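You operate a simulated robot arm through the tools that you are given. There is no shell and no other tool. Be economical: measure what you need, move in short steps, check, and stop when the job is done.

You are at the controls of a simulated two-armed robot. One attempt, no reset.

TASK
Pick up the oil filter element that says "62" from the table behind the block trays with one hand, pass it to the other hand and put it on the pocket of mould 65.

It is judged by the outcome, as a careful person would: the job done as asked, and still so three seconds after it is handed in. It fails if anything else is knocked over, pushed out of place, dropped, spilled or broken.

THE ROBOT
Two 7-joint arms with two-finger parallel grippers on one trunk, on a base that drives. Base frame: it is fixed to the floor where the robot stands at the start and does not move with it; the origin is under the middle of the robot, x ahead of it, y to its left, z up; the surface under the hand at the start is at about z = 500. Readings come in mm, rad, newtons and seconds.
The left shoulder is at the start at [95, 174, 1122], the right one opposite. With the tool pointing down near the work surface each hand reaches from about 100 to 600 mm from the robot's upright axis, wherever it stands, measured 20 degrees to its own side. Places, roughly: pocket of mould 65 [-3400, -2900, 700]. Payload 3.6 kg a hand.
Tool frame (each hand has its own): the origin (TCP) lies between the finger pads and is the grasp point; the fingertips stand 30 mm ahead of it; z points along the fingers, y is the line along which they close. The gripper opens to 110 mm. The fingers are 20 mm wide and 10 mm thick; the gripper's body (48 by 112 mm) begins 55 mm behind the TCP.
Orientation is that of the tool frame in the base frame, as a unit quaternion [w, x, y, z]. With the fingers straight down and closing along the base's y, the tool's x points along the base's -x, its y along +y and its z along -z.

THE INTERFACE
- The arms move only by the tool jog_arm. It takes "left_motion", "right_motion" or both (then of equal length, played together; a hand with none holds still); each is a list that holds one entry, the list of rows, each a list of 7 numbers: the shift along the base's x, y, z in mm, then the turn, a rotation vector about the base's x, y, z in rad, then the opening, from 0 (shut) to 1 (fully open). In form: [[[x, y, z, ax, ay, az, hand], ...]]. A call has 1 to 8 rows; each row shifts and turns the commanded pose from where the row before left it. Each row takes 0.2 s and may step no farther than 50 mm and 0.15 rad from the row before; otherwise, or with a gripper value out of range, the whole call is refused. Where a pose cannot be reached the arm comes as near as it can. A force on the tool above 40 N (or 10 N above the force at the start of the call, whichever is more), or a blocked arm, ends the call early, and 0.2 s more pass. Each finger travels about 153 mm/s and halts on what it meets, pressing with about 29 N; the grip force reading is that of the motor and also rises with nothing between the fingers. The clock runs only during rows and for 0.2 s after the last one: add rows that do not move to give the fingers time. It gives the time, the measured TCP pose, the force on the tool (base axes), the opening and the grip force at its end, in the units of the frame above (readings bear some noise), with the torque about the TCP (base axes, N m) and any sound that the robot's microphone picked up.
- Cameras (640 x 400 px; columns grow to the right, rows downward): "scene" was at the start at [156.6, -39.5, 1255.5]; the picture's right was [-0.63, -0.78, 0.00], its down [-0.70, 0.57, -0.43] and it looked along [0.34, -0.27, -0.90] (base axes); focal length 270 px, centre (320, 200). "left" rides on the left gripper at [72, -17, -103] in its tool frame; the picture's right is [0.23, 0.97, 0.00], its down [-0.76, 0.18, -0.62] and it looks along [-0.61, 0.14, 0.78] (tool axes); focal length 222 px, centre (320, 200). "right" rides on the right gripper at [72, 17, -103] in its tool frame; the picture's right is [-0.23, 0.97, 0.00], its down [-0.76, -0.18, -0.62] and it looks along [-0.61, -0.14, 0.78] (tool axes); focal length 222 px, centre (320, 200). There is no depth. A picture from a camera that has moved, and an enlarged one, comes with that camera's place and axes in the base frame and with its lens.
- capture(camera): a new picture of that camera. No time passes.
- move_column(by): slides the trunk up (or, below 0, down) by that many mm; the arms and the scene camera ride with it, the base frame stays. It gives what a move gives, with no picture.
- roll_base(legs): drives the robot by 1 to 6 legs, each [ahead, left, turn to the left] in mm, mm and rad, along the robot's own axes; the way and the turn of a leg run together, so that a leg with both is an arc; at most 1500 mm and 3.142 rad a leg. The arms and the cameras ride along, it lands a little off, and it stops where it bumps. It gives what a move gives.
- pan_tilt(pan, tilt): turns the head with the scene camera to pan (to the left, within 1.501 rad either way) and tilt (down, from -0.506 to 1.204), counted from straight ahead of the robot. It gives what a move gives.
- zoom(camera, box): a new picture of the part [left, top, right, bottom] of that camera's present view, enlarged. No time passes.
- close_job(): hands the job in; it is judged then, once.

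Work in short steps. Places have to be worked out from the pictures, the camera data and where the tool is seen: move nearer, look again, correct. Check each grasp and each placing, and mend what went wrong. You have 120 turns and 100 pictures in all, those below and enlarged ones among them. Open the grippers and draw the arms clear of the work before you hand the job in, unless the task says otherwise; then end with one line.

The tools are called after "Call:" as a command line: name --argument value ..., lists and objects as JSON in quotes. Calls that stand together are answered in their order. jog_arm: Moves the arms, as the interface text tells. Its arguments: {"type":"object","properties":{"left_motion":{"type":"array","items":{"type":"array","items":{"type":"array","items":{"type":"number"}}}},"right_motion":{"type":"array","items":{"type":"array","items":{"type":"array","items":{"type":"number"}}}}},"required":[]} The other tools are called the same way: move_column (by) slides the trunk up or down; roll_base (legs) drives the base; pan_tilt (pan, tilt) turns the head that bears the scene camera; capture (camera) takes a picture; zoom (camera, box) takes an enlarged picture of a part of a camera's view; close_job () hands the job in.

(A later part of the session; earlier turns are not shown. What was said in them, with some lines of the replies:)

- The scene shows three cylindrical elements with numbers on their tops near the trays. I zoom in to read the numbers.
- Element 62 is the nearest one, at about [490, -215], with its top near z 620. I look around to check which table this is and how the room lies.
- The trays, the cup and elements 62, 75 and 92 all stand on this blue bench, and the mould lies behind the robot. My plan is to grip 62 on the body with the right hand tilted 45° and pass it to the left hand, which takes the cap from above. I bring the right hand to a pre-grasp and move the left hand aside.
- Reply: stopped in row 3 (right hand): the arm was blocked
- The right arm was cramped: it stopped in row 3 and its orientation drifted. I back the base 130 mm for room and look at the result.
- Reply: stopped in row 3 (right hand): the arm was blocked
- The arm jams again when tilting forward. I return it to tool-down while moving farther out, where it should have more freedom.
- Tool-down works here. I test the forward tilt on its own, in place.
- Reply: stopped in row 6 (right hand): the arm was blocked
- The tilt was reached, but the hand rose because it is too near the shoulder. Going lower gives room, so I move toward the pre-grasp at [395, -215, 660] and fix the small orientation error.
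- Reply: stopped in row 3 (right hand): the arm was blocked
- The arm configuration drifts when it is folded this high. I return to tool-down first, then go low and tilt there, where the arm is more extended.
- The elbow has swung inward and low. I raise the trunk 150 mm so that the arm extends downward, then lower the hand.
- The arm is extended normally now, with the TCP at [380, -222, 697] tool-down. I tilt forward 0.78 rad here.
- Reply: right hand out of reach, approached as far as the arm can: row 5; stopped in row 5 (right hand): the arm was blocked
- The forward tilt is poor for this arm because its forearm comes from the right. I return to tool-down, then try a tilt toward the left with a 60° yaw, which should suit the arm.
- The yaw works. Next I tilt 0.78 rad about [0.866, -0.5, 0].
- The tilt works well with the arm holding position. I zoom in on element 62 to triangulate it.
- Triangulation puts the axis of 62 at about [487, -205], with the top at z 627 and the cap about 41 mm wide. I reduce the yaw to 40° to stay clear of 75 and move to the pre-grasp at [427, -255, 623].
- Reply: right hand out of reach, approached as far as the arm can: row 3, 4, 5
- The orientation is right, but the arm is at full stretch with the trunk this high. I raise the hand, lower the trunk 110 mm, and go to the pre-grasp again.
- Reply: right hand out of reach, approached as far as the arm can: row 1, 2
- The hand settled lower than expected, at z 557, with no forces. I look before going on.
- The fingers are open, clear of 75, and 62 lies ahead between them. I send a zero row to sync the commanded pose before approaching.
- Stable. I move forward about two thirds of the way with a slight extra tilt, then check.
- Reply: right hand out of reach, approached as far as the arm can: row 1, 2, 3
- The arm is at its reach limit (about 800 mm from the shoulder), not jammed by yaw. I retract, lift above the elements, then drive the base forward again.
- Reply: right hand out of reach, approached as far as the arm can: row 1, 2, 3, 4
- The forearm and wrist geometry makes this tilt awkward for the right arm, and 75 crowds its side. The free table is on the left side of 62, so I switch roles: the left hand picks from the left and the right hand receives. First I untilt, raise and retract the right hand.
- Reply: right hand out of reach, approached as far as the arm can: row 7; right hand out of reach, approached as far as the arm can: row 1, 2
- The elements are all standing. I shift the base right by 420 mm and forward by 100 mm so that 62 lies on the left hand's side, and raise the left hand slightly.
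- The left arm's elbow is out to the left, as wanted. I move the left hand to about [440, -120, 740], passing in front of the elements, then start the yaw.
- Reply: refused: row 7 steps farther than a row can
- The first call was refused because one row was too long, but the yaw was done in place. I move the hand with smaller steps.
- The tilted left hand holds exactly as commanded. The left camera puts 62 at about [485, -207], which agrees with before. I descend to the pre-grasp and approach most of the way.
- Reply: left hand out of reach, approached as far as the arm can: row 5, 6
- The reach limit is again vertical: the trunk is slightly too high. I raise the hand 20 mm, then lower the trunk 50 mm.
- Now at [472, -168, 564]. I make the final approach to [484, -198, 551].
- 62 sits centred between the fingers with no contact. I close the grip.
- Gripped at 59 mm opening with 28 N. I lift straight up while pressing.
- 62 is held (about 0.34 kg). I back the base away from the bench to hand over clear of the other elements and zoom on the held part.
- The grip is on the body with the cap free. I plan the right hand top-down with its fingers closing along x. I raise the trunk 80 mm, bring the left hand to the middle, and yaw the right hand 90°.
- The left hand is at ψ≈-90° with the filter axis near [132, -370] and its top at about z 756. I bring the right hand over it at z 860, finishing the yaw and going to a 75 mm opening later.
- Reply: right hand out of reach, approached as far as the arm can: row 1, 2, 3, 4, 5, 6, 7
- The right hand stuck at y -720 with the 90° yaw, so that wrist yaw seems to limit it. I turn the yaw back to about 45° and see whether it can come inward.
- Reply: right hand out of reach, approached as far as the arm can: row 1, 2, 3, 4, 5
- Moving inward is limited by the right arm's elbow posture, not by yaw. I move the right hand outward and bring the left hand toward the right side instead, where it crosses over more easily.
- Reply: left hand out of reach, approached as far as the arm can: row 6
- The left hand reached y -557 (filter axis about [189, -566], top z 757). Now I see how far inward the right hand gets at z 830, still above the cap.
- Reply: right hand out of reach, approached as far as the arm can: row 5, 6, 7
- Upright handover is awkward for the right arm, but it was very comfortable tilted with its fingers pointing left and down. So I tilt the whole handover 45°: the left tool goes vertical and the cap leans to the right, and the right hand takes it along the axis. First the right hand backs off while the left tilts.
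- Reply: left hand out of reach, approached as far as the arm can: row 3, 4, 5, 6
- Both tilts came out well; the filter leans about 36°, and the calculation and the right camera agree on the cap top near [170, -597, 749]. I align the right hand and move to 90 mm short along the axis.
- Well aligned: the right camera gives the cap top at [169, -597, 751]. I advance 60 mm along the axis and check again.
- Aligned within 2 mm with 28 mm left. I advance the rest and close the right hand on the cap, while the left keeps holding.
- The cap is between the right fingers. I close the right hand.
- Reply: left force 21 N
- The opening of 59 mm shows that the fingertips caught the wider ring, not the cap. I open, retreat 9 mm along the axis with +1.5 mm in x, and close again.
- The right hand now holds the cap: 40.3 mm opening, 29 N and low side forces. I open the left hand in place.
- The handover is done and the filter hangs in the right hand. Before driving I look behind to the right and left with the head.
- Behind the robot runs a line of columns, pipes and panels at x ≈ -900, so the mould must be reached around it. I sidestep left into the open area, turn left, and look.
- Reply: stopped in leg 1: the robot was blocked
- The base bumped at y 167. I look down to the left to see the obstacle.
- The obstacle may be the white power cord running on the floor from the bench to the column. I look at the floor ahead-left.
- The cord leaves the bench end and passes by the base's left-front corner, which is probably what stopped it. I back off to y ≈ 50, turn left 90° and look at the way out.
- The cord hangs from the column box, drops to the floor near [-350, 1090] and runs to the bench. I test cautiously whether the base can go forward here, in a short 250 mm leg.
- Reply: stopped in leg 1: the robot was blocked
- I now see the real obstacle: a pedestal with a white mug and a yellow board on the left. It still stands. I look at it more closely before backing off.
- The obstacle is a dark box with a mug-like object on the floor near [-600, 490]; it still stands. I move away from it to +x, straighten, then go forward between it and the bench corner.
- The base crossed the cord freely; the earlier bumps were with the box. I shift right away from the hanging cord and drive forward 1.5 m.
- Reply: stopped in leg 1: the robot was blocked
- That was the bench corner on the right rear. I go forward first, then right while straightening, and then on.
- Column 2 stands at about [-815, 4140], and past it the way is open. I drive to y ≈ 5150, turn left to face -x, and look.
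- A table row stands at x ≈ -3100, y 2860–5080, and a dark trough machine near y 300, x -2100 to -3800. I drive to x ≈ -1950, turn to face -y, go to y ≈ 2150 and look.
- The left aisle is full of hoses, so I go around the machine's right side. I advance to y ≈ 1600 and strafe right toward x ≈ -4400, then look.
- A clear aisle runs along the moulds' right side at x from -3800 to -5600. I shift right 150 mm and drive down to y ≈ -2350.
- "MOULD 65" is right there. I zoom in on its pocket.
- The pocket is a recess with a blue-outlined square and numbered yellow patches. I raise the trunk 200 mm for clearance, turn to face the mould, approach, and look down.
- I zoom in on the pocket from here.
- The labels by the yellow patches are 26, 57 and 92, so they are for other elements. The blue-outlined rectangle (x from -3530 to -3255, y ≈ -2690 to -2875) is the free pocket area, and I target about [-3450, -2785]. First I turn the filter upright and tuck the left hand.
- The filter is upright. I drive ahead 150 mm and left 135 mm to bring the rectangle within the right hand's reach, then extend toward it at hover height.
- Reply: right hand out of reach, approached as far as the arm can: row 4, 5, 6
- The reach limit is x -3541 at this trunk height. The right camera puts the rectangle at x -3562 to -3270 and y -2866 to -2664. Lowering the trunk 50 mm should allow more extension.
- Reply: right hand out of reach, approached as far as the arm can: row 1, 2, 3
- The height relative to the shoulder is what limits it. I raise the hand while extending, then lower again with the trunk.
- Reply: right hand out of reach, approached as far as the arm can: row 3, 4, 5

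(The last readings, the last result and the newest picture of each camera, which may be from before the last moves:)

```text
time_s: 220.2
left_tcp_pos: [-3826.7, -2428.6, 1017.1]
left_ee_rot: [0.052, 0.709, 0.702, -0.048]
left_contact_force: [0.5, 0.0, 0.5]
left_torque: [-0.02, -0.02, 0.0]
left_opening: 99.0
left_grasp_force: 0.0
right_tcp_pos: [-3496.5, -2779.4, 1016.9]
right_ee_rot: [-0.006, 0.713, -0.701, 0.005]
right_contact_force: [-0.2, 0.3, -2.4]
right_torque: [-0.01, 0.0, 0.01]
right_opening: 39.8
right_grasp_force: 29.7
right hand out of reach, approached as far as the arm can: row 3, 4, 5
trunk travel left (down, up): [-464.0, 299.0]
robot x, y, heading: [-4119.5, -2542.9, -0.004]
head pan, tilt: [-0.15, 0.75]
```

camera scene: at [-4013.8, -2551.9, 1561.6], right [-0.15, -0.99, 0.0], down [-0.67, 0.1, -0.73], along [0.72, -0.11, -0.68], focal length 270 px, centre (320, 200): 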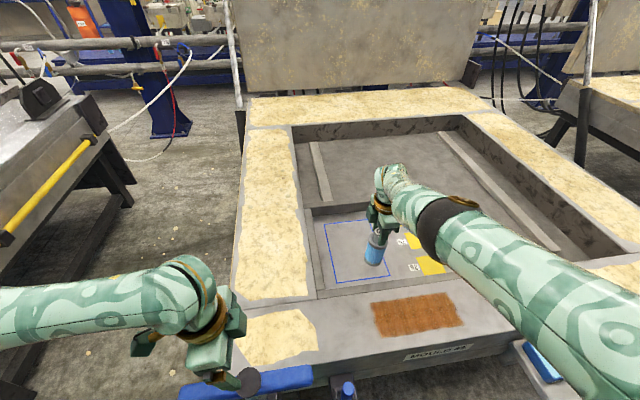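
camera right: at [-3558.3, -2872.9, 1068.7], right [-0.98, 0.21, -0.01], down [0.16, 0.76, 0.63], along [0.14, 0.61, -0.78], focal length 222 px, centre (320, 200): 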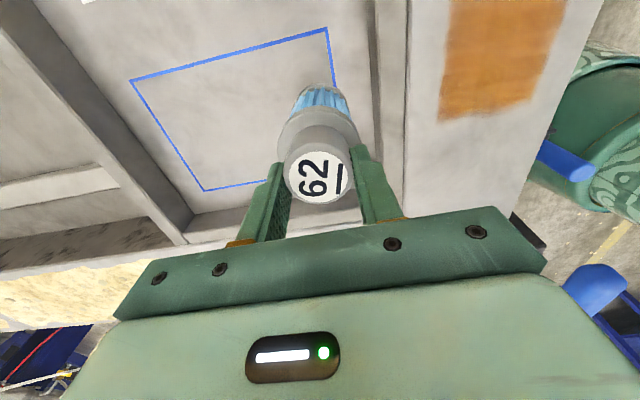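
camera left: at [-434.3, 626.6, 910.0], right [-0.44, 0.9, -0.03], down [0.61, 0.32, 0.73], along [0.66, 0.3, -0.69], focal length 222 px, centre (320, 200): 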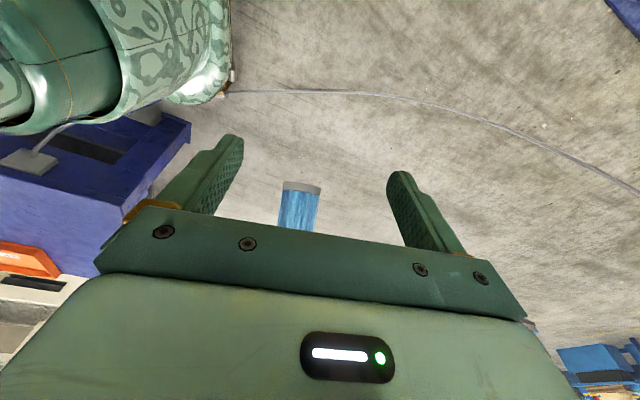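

At x -3496 now. I nudge the base ahead 35 mm; the filter bottom is well above the rim.

Call:
roll_base --legs '[[35, 0, 0]]'

Call:
capture --camera "right"

Call:
capture --camera "scene"

```text
time_s: 221.1
left_tcp_pos: [-3793.2, -2430.0, 1016.7]
left_ee_rot: [0.052, 0.709, 0.702, -0.048]
left_contact_force: [-0.9, 0.3, -0.5]
left_torque: [-0.02, -0.02, 0.0]
left_opening: 99.3
left_grasp_force: 0.1
right_tcp_pos: [-3462.0, -2780.5, 1015.2]
right_ee_rot: [-0.006, 0.714, -0.701, 0.005]
right_contact_force: [0.4, -0.3, -2.5]
right_torque: [-0.03, 0.01, -0.01]
right_opening: 40.4
right_grasp_force: 28.9
trunk travel left (down, up): [-464.0, 299.0]
robot x, y, heading: [-4086.2, -2541.1, -0.006]
head pan, tilt: [-0.15, 0.75]
```

```text
22 pictures are left
camera right: at [-3480.5, -2853.3, 1119.9], right [-0.98, 0.21, -0.01], down [0.15, 0.76, 0.63], along [0.14, 0.61, -0.78], focal length 222 px, centre (320, 200)
```

right: 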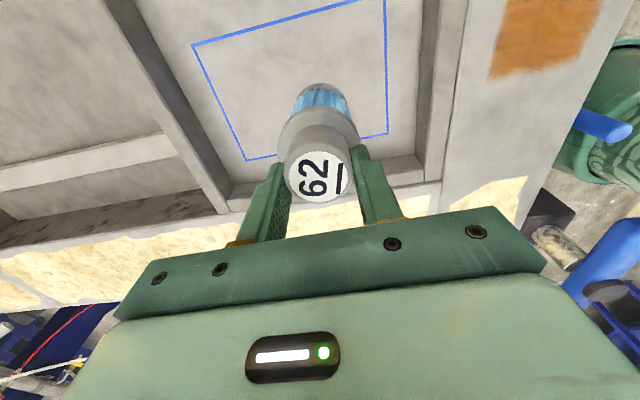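

```text
21 pictures are left
camera scene: at [-3971.3, -2552.4, 1511.4], right [-0.15, -0.99, 0.0], down [-0.67, 0.1, -0.73], along [0.72, -0.11, -0.68], focal length 270 px, centre (320, 200)
```

scene: 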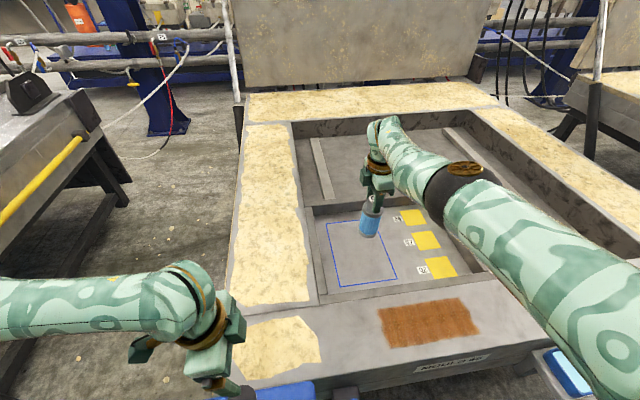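

Triangulation gives the pocket floor at z ≈ 730 and the rectangle centre at [-3426, -2771]; the filter axis is at [-3462, -2780], well inside. I raise the left hand and lower the trunk 120 mm.

Call:
jog_arm --left_motion '[[[0, 0, 40, 0, 0, 0, 0.9], [0, 0, 40, 0, 0, 0, 0.9], [0, 0, 0, 0, 0, 0, 0.9]]]'

Call:
move_column --by -120

Call:
zoom --camera "scene" --box '[280, 120, 472, 270]'

Call:
capture --camera "right"

```text
time_s: 221.9
left_tcp_pos: [-3795.1, -2431.3, 1097.9]
left_ee_rot: [0.052, 0.709, 0.702, -0.048]
left_contact_force: [0.4, -0.2, 1.0]
left_torque: [-0.03, 0.02, -0.02]
left_opening: 99.1
left_grasp_force: 0.1
right_tcp_pos: [-3462.5, -2780.4, 1015.7]
right_ee_rot: [-0.005, 0.713, -0.701, 0.004]
right_contact_force: [0.2, -0.2, -2.8]
right_torque: [0.0, -0.01, 0.01]
right_opening: 40.2
right_grasp_force: 29.2
trunk travel left (down, up): [-464.0, 299.0]
robot x, y, heading: [-4083.7, -2541.0, -0.006]
head pan, tilt: [-0.15, 0.75]
```

```text
time_s: 223.4
left_tcp_pos: [-3792.4, -2429.6, 977.3]
left_ee_rot: [0.052, 0.709, 0.702, -0.048]
left_contact_force: [-0.1, 0.0, 0.4]
left_torque: [0.03, -0.01, -0.01]
left_opening: 99.2
left_grasp_force: 0.0
right_tcp_pos: [-3462.8, -2779.2, 895.2]
right_ee_rot: [-0.006, 0.713, -0.701, 0.006]
right_contact_force: [-0.1, -0.2, -2.6]
right_torque: [0.01, 0.02, 0.02]
right_opening: 40.1
right_grasp_force: 29.0
trunk travel left (down, up): [-344.0, 419.0]
robot x, y, heading: [-4084.9, -2537.5, -0.005]
head pan, tilt: [-0.15, 0.75]
```

```text
2.67 times, centred on (376, 195) of scene
camera zoom: at [-3938.8, -2552.6, 1390.4], right [-0.15, -0.99, 0.0], down [-0.67, 0.1, -0.73], along [0.72, -0.11, -0.68], focal length 720 px, centre (171, 213)
```

zoom: 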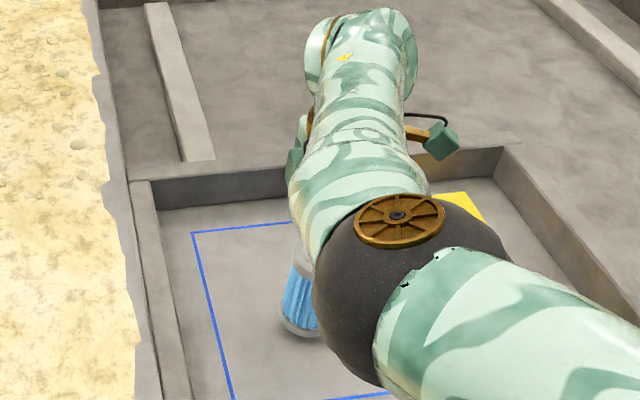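

```text
19 pictures are left
camera right: at [-3480.5, -2853.3, 1000.4], right [-0.98, 0.21, -0.02], down [0.15, 0.76, 0.63], along [0.14, 0.61, -0.78], focal length 222 px, centre (320, 200)
```

right: 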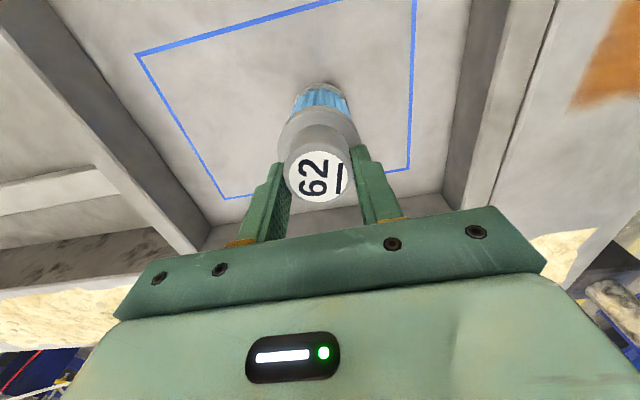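

The floor is at z ≈ 740, so about 20 mm of gap remains. I lower the trunk in small steps and watch the force.

Call:
move_column --by -10

Call:
move_column --by -5

Call:
zoom --camera "scene" --box '[320, 170, 416, 245]'

```text
time_s: 224.0
left_tcp_pos: [-3792.1, -2429.7, 967.8]
left_ee_rot: [0.051, 0.709, 0.702, -0.047]
left_contact_force: [-0.3, 0.8, -0.1]
left_torque: [0.01, 0.02, 0.01]
left_opening: 99.4
left_grasp_force: 0.1
right_tcp_pos: [-3462.8, -2779.9, 885.8]
right_ee_rot: [-0.006, 0.714, -0.7, 0.006]
right_contact_force: [0.2, -0.8, -2.4]
right_torque: [-0.01, 0.02, -0.02]
right_opening: 40.2
right_grasp_force: 29.6
trunk travel left (down, up): [-334.0, 429.0]
robot x, y, heading: [-4084.9, -2539.6, -0.006]
head pan, tilt: [-0.15, 0.75]
```

```text
time_s: 224.5
left_tcp_pos: [-3791.8, -2429.7, 962.2]
left_ee_rot: [0.051, 0.709, 0.702, -0.049]
left_contact_force: [0.4, -0.9, 0.2]
left_torque: [-0.02, -0.02, 0.01]
left_opening: 99.1
left_grasp_force: 0.1
right_tcp_pos: [-3462.9, -2781.0, 880.0]
right_ee_rot: [-0.005, 0.713, -0.701, 0.006]
right_contact_force: [-0.9, 0.1, -3.1]
right_torque: [0.01, 0.01, -0.02]
right_opening: 40.3
right_grasp_force: 28.5
trunk travel left (down, up): [-329.0, 434.0]
robot x, y, heading: [-4081.9, -2542.8, -0.002]
head pan, tilt: [-0.15, 0.75]
```

```text
5.33 times, centred on (368, 208) of scene
camera zoom: at [-3933.2, -2552.6, 1375.0], right [-0.15, -0.99, 0.0], down [-0.67, 0.1, -0.73], along [0.72, -0.11, -0.68], focal length 1440 px, centre (64, 160)
```

zoom: 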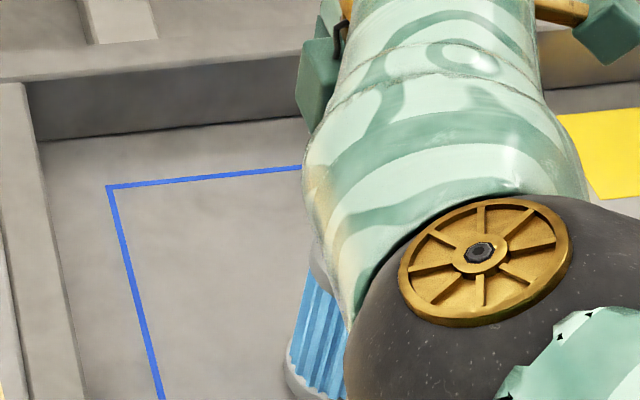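

No contact yet (weight about 2.5–3 N). I keep lowering in 4 mm steps.

Call:
move_column --by -4

Call:
move_column --by -4

```text
time_s: 225.0
left_tcp_pos: [-3792.8, -2430.4, 958.8]
left_ee_rot: [0.052, 0.709, 0.702, -0.048]
left_contact_force: [0.3, -0.4, 0.3]
left_torque: [-0.01, -0.01, -0.02]
left_opening: 99.0
left_grasp_force: 0.2
right_tcp_pos: [-3461.6, -2781.0, 876.7]
right_ee_rot: [-0.006, 0.713, -0.701, 0.007]
right_contact_force: [1.9, -0.2, 10.1]
right_torque: [-0.32, -0.14, 0.07]
right_opening: 40.2
right_grasp_force: 29.4
trunk travel left (down, up): [-325.0, 438.0]
robot x, y, heading: [-4083.6, -2541.4, -0.003]
head pan, tilt: [-0.15, 0.75]
```

```text
time_s: 225.6
left_tcp_pos: [-3794.2, -2429.1, 955.6]
left_ee_rot: [0.053, 0.709, 0.702, -0.047]
left_contact_force: [-0.4, -0.9, 0.3]
left_torque: [0.0, -0.03, 0.01]
left_opening: 99.1
left_grasp_force: 0.1
right_tcp_pos: [-3463.2, -2778.8, 877.3]
right_ee_rot: [-0.006, 0.714, -0.7, 0.01]
right_contact_force: [4.9, 2.5, 34.8]
right_torque: [-0.66, -0.26, 0.09]
right_opening: 40.2
right_grasp_force: 29.1
trunk travel left (down, up): [-321.0, 442.0]
robot x, y, heading: [-4085.2, -2534.4, -0.003]
head pan, tilt: [-0.15, 0.75]
```

Contact was at TCP z ≈ 877, and it now presses with 35 N. I relieve 3 mm so the element just rests.

Call:
move_column --by 3

```text
time_s: 226.1
left_tcp_pos: [-3793.6, -2428.7, 957.7]
left_ee_rot: [0.054, 0.708, 0.702, -0.047]
left_contact_force: [0.0, -0.2, 0.5]
left_torque: [0.02, -0.04, 0.01]
left_opening: 98.8
left_grasp_force: 0.1
right_tcp_pos: [-3462.4, -2778.9, 878.5]
right_ee_rot: [-0.006, 0.713, -0.701, 0.008]
right_contact_force: [4.9, 1.8, 25.4]
right_torque: [-0.42, -0.46, 0.05]
right_opening: 40.6
right_grasp_force: 28.8
trunk travel left (down, up): [-324.0, 439.0]
robot x, y, heading: [-4085.1, -2538.8, -0.004]
head pan, tilt: [-0.15, 0.75]
```

Still 25 N; I relieve 2 mm more.

Call:
move_column --by 2

```text
time_s: 226.6
left_tcp_pos: [-3793.6, -2429.9, 960.0]
left_ee_rot: [0.052, 0.709, 0.702, -0.048]
left_contact_force: [-1.0, 0.0, -0.3]
left_torque: [-0.01, -0.02, 0.02]
left_opening: 99.1
left_grasp_force: 0.0
right_tcp_pos: [-3463.8, -2778.7, 878.4]
right_ee_rot: [-0.005, 0.713, -0.701, 0.005]
right_contact_force: [5.2, 2.5, 16.0]
right_torque: [-0.16, -0.4, 0.11]
right_opening: 40.1
right_grasp_force: 29.0
trunk travel left (down, up): [-326.0, 437.0]
robot x, y, heading: [-4082.3, -2541.3, -0.0]
head pan, tilt: [-0.15, 0.75]
```

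The light press of 16 N is fine for release. I open the right hand.

Call:
jog_arm --right_motion '[[[0, 0, 0, 0, 0, 0, 0.42], [0, 0, 0, 0, 0, 0, 0.55], [0, 0, 0, 0, 0, 0, 0.7], [0, 0, 0, 0, 0, 0, 0.7]]]'

Call:
capture --camera "right"

```text
time_s: 227.6
left_tcp_pos: [-3791.4, -2430.7, 958.5]
left_ee_rot: [0.051, 0.709, 0.702, -0.048]
left_contact_force: [-0.3, -0.6, -0.9]
left_torque: [-0.02, 0.01, -0.02]
left_opening: 98.7
left_grasp_force: 0.0
right_tcp_pos: [-3462.0, -2780.3, 876.3]
right_ee_rot: [-0.005, 0.714, -0.7, 0.004]
right_contact_force: [0.2, 0.0, 0.1]
right_torque: [0.0, -0.03, 0.01]
right_opening: 76.6
right_grasp_force: 0.1
trunk travel left (down, up): [-326.0, 437.0]
robot x, y, heading: [-4085.2, -2538.3, -0.004]
head pan, tilt: [-0.15, 0.75]
```

```text
17 pictures are left
camera right: at [-3480.4, -2853.3, 981.5], right [-0.98, 0.21, -0.01], down [0.15, 0.76, 0.63], along [0.14, 0.61, -0.78], focal length 222 px, centre (320, 200)
```

right: 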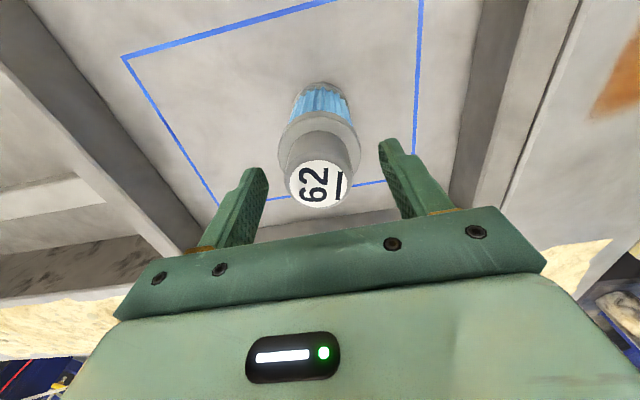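

Released: it stands upright with both fingers clear. I raise the trunk straight up 150 mm.

Call:
move_column --by 150

Call:
roll_base --legs '[[-250, 0, 0]]'

Call:
capture --camera "scene"

Call:
zoom --camera "scene" --box '[280, 150, 440, 250]'

```text
time_s: 229.4
left_tcp_pos: [-3791.8, -2429.4, 1108.4]
left_ee_rot: [0.052, 0.709, 0.701, -0.048]
left_contact_force: [0.2, 0.2, -0.5]
left_torque: [-0.04, 0.03, -0.01]
left_opening: 99.1
left_grasp_force: 0.0
right_tcp_pos: [-3462.7, -2779.3, 1027.0]
right_ee_rot: [-0.006, 0.714, -0.701, 0.004]
right_contact_force: [-0.3, 0.5, -0.1]
right_torque: [0.0, 0.01, 0.01]
right_opening: 77.2
right_grasp_force: 0.0
trunk travel left (down, up): [-476.0, 287.0]
robot x, y, heading: [-4088.8, -2540.2, 0.004]
head pan, tilt: [-0.15, 0.75]
```

```text
time_s: 231.2
left_tcp_pos: [-4042.3, -2430.5, 1110.4]
left_ee_rot: [0.052, 0.71, 0.701, -0.047]
left_contact_force: [-0.1, -0.3, -0.6]
left_torque: [-0.02, -0.02, -0.01]
left_opening: 98.6
left_grasp_force: 0.1
right_tcp_pos: [-3713.3, -2779.6, 1028.2]
right_ee_rot: [-0.006, 0.713, -0.701, 0.006]
right_contact_force: [0.7, 0.1, -0.6]
right_torque: [0.01, -0.01, 0.03]
right_opening: 76.9
right_grasp_force: 0.0
trunk travel left (down, up): [-476.0, 287.0]
robot x, y, heading: [-4328.7, -2539.5, -0.005]
head pan, tilt: [-0.15, 0.75]
```

```text
16 pictures are left
camera scene: at [-4223.7, -2551.5, 1523.5], right [-0.15, -0.99, 0.0], down [-0.67, 0.1, -0.73], along [0.72, -0.11, -0.68], focal length 270 px, centre (320, 200)
```

scene: 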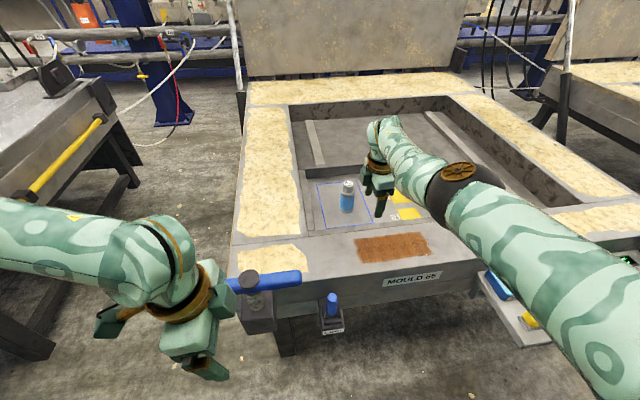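

```text
4.00 times, centred on (360, 200) of scene
camera zoom: at [-4223.7, -2551.5, 1523.5], right [-0.15, -0.99, 0.0], down [-0.67, 0.1, -0.73], along [0.72, -0.11, -0.68], focal length 1080 px, centre (160, 200)
```

zoom: 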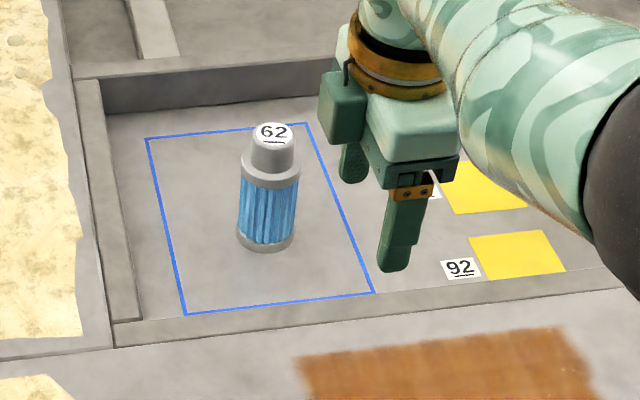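

Element 62 stands upright inside the blue-outlined pocket, both grippers are open and the arms are clear. I hand the job in.

Call:
close_job

```text
The job is handed in.
```

Oil filter element 62 was picked up with the left hand, passed to the right hand and set upright inside the blue-outlined area of mould 65's pocket. On the way there the base bumped a box with a mug on the floor and a bench corner. Both looked undisturbed after those bumps, but I did not check them again before handing in.
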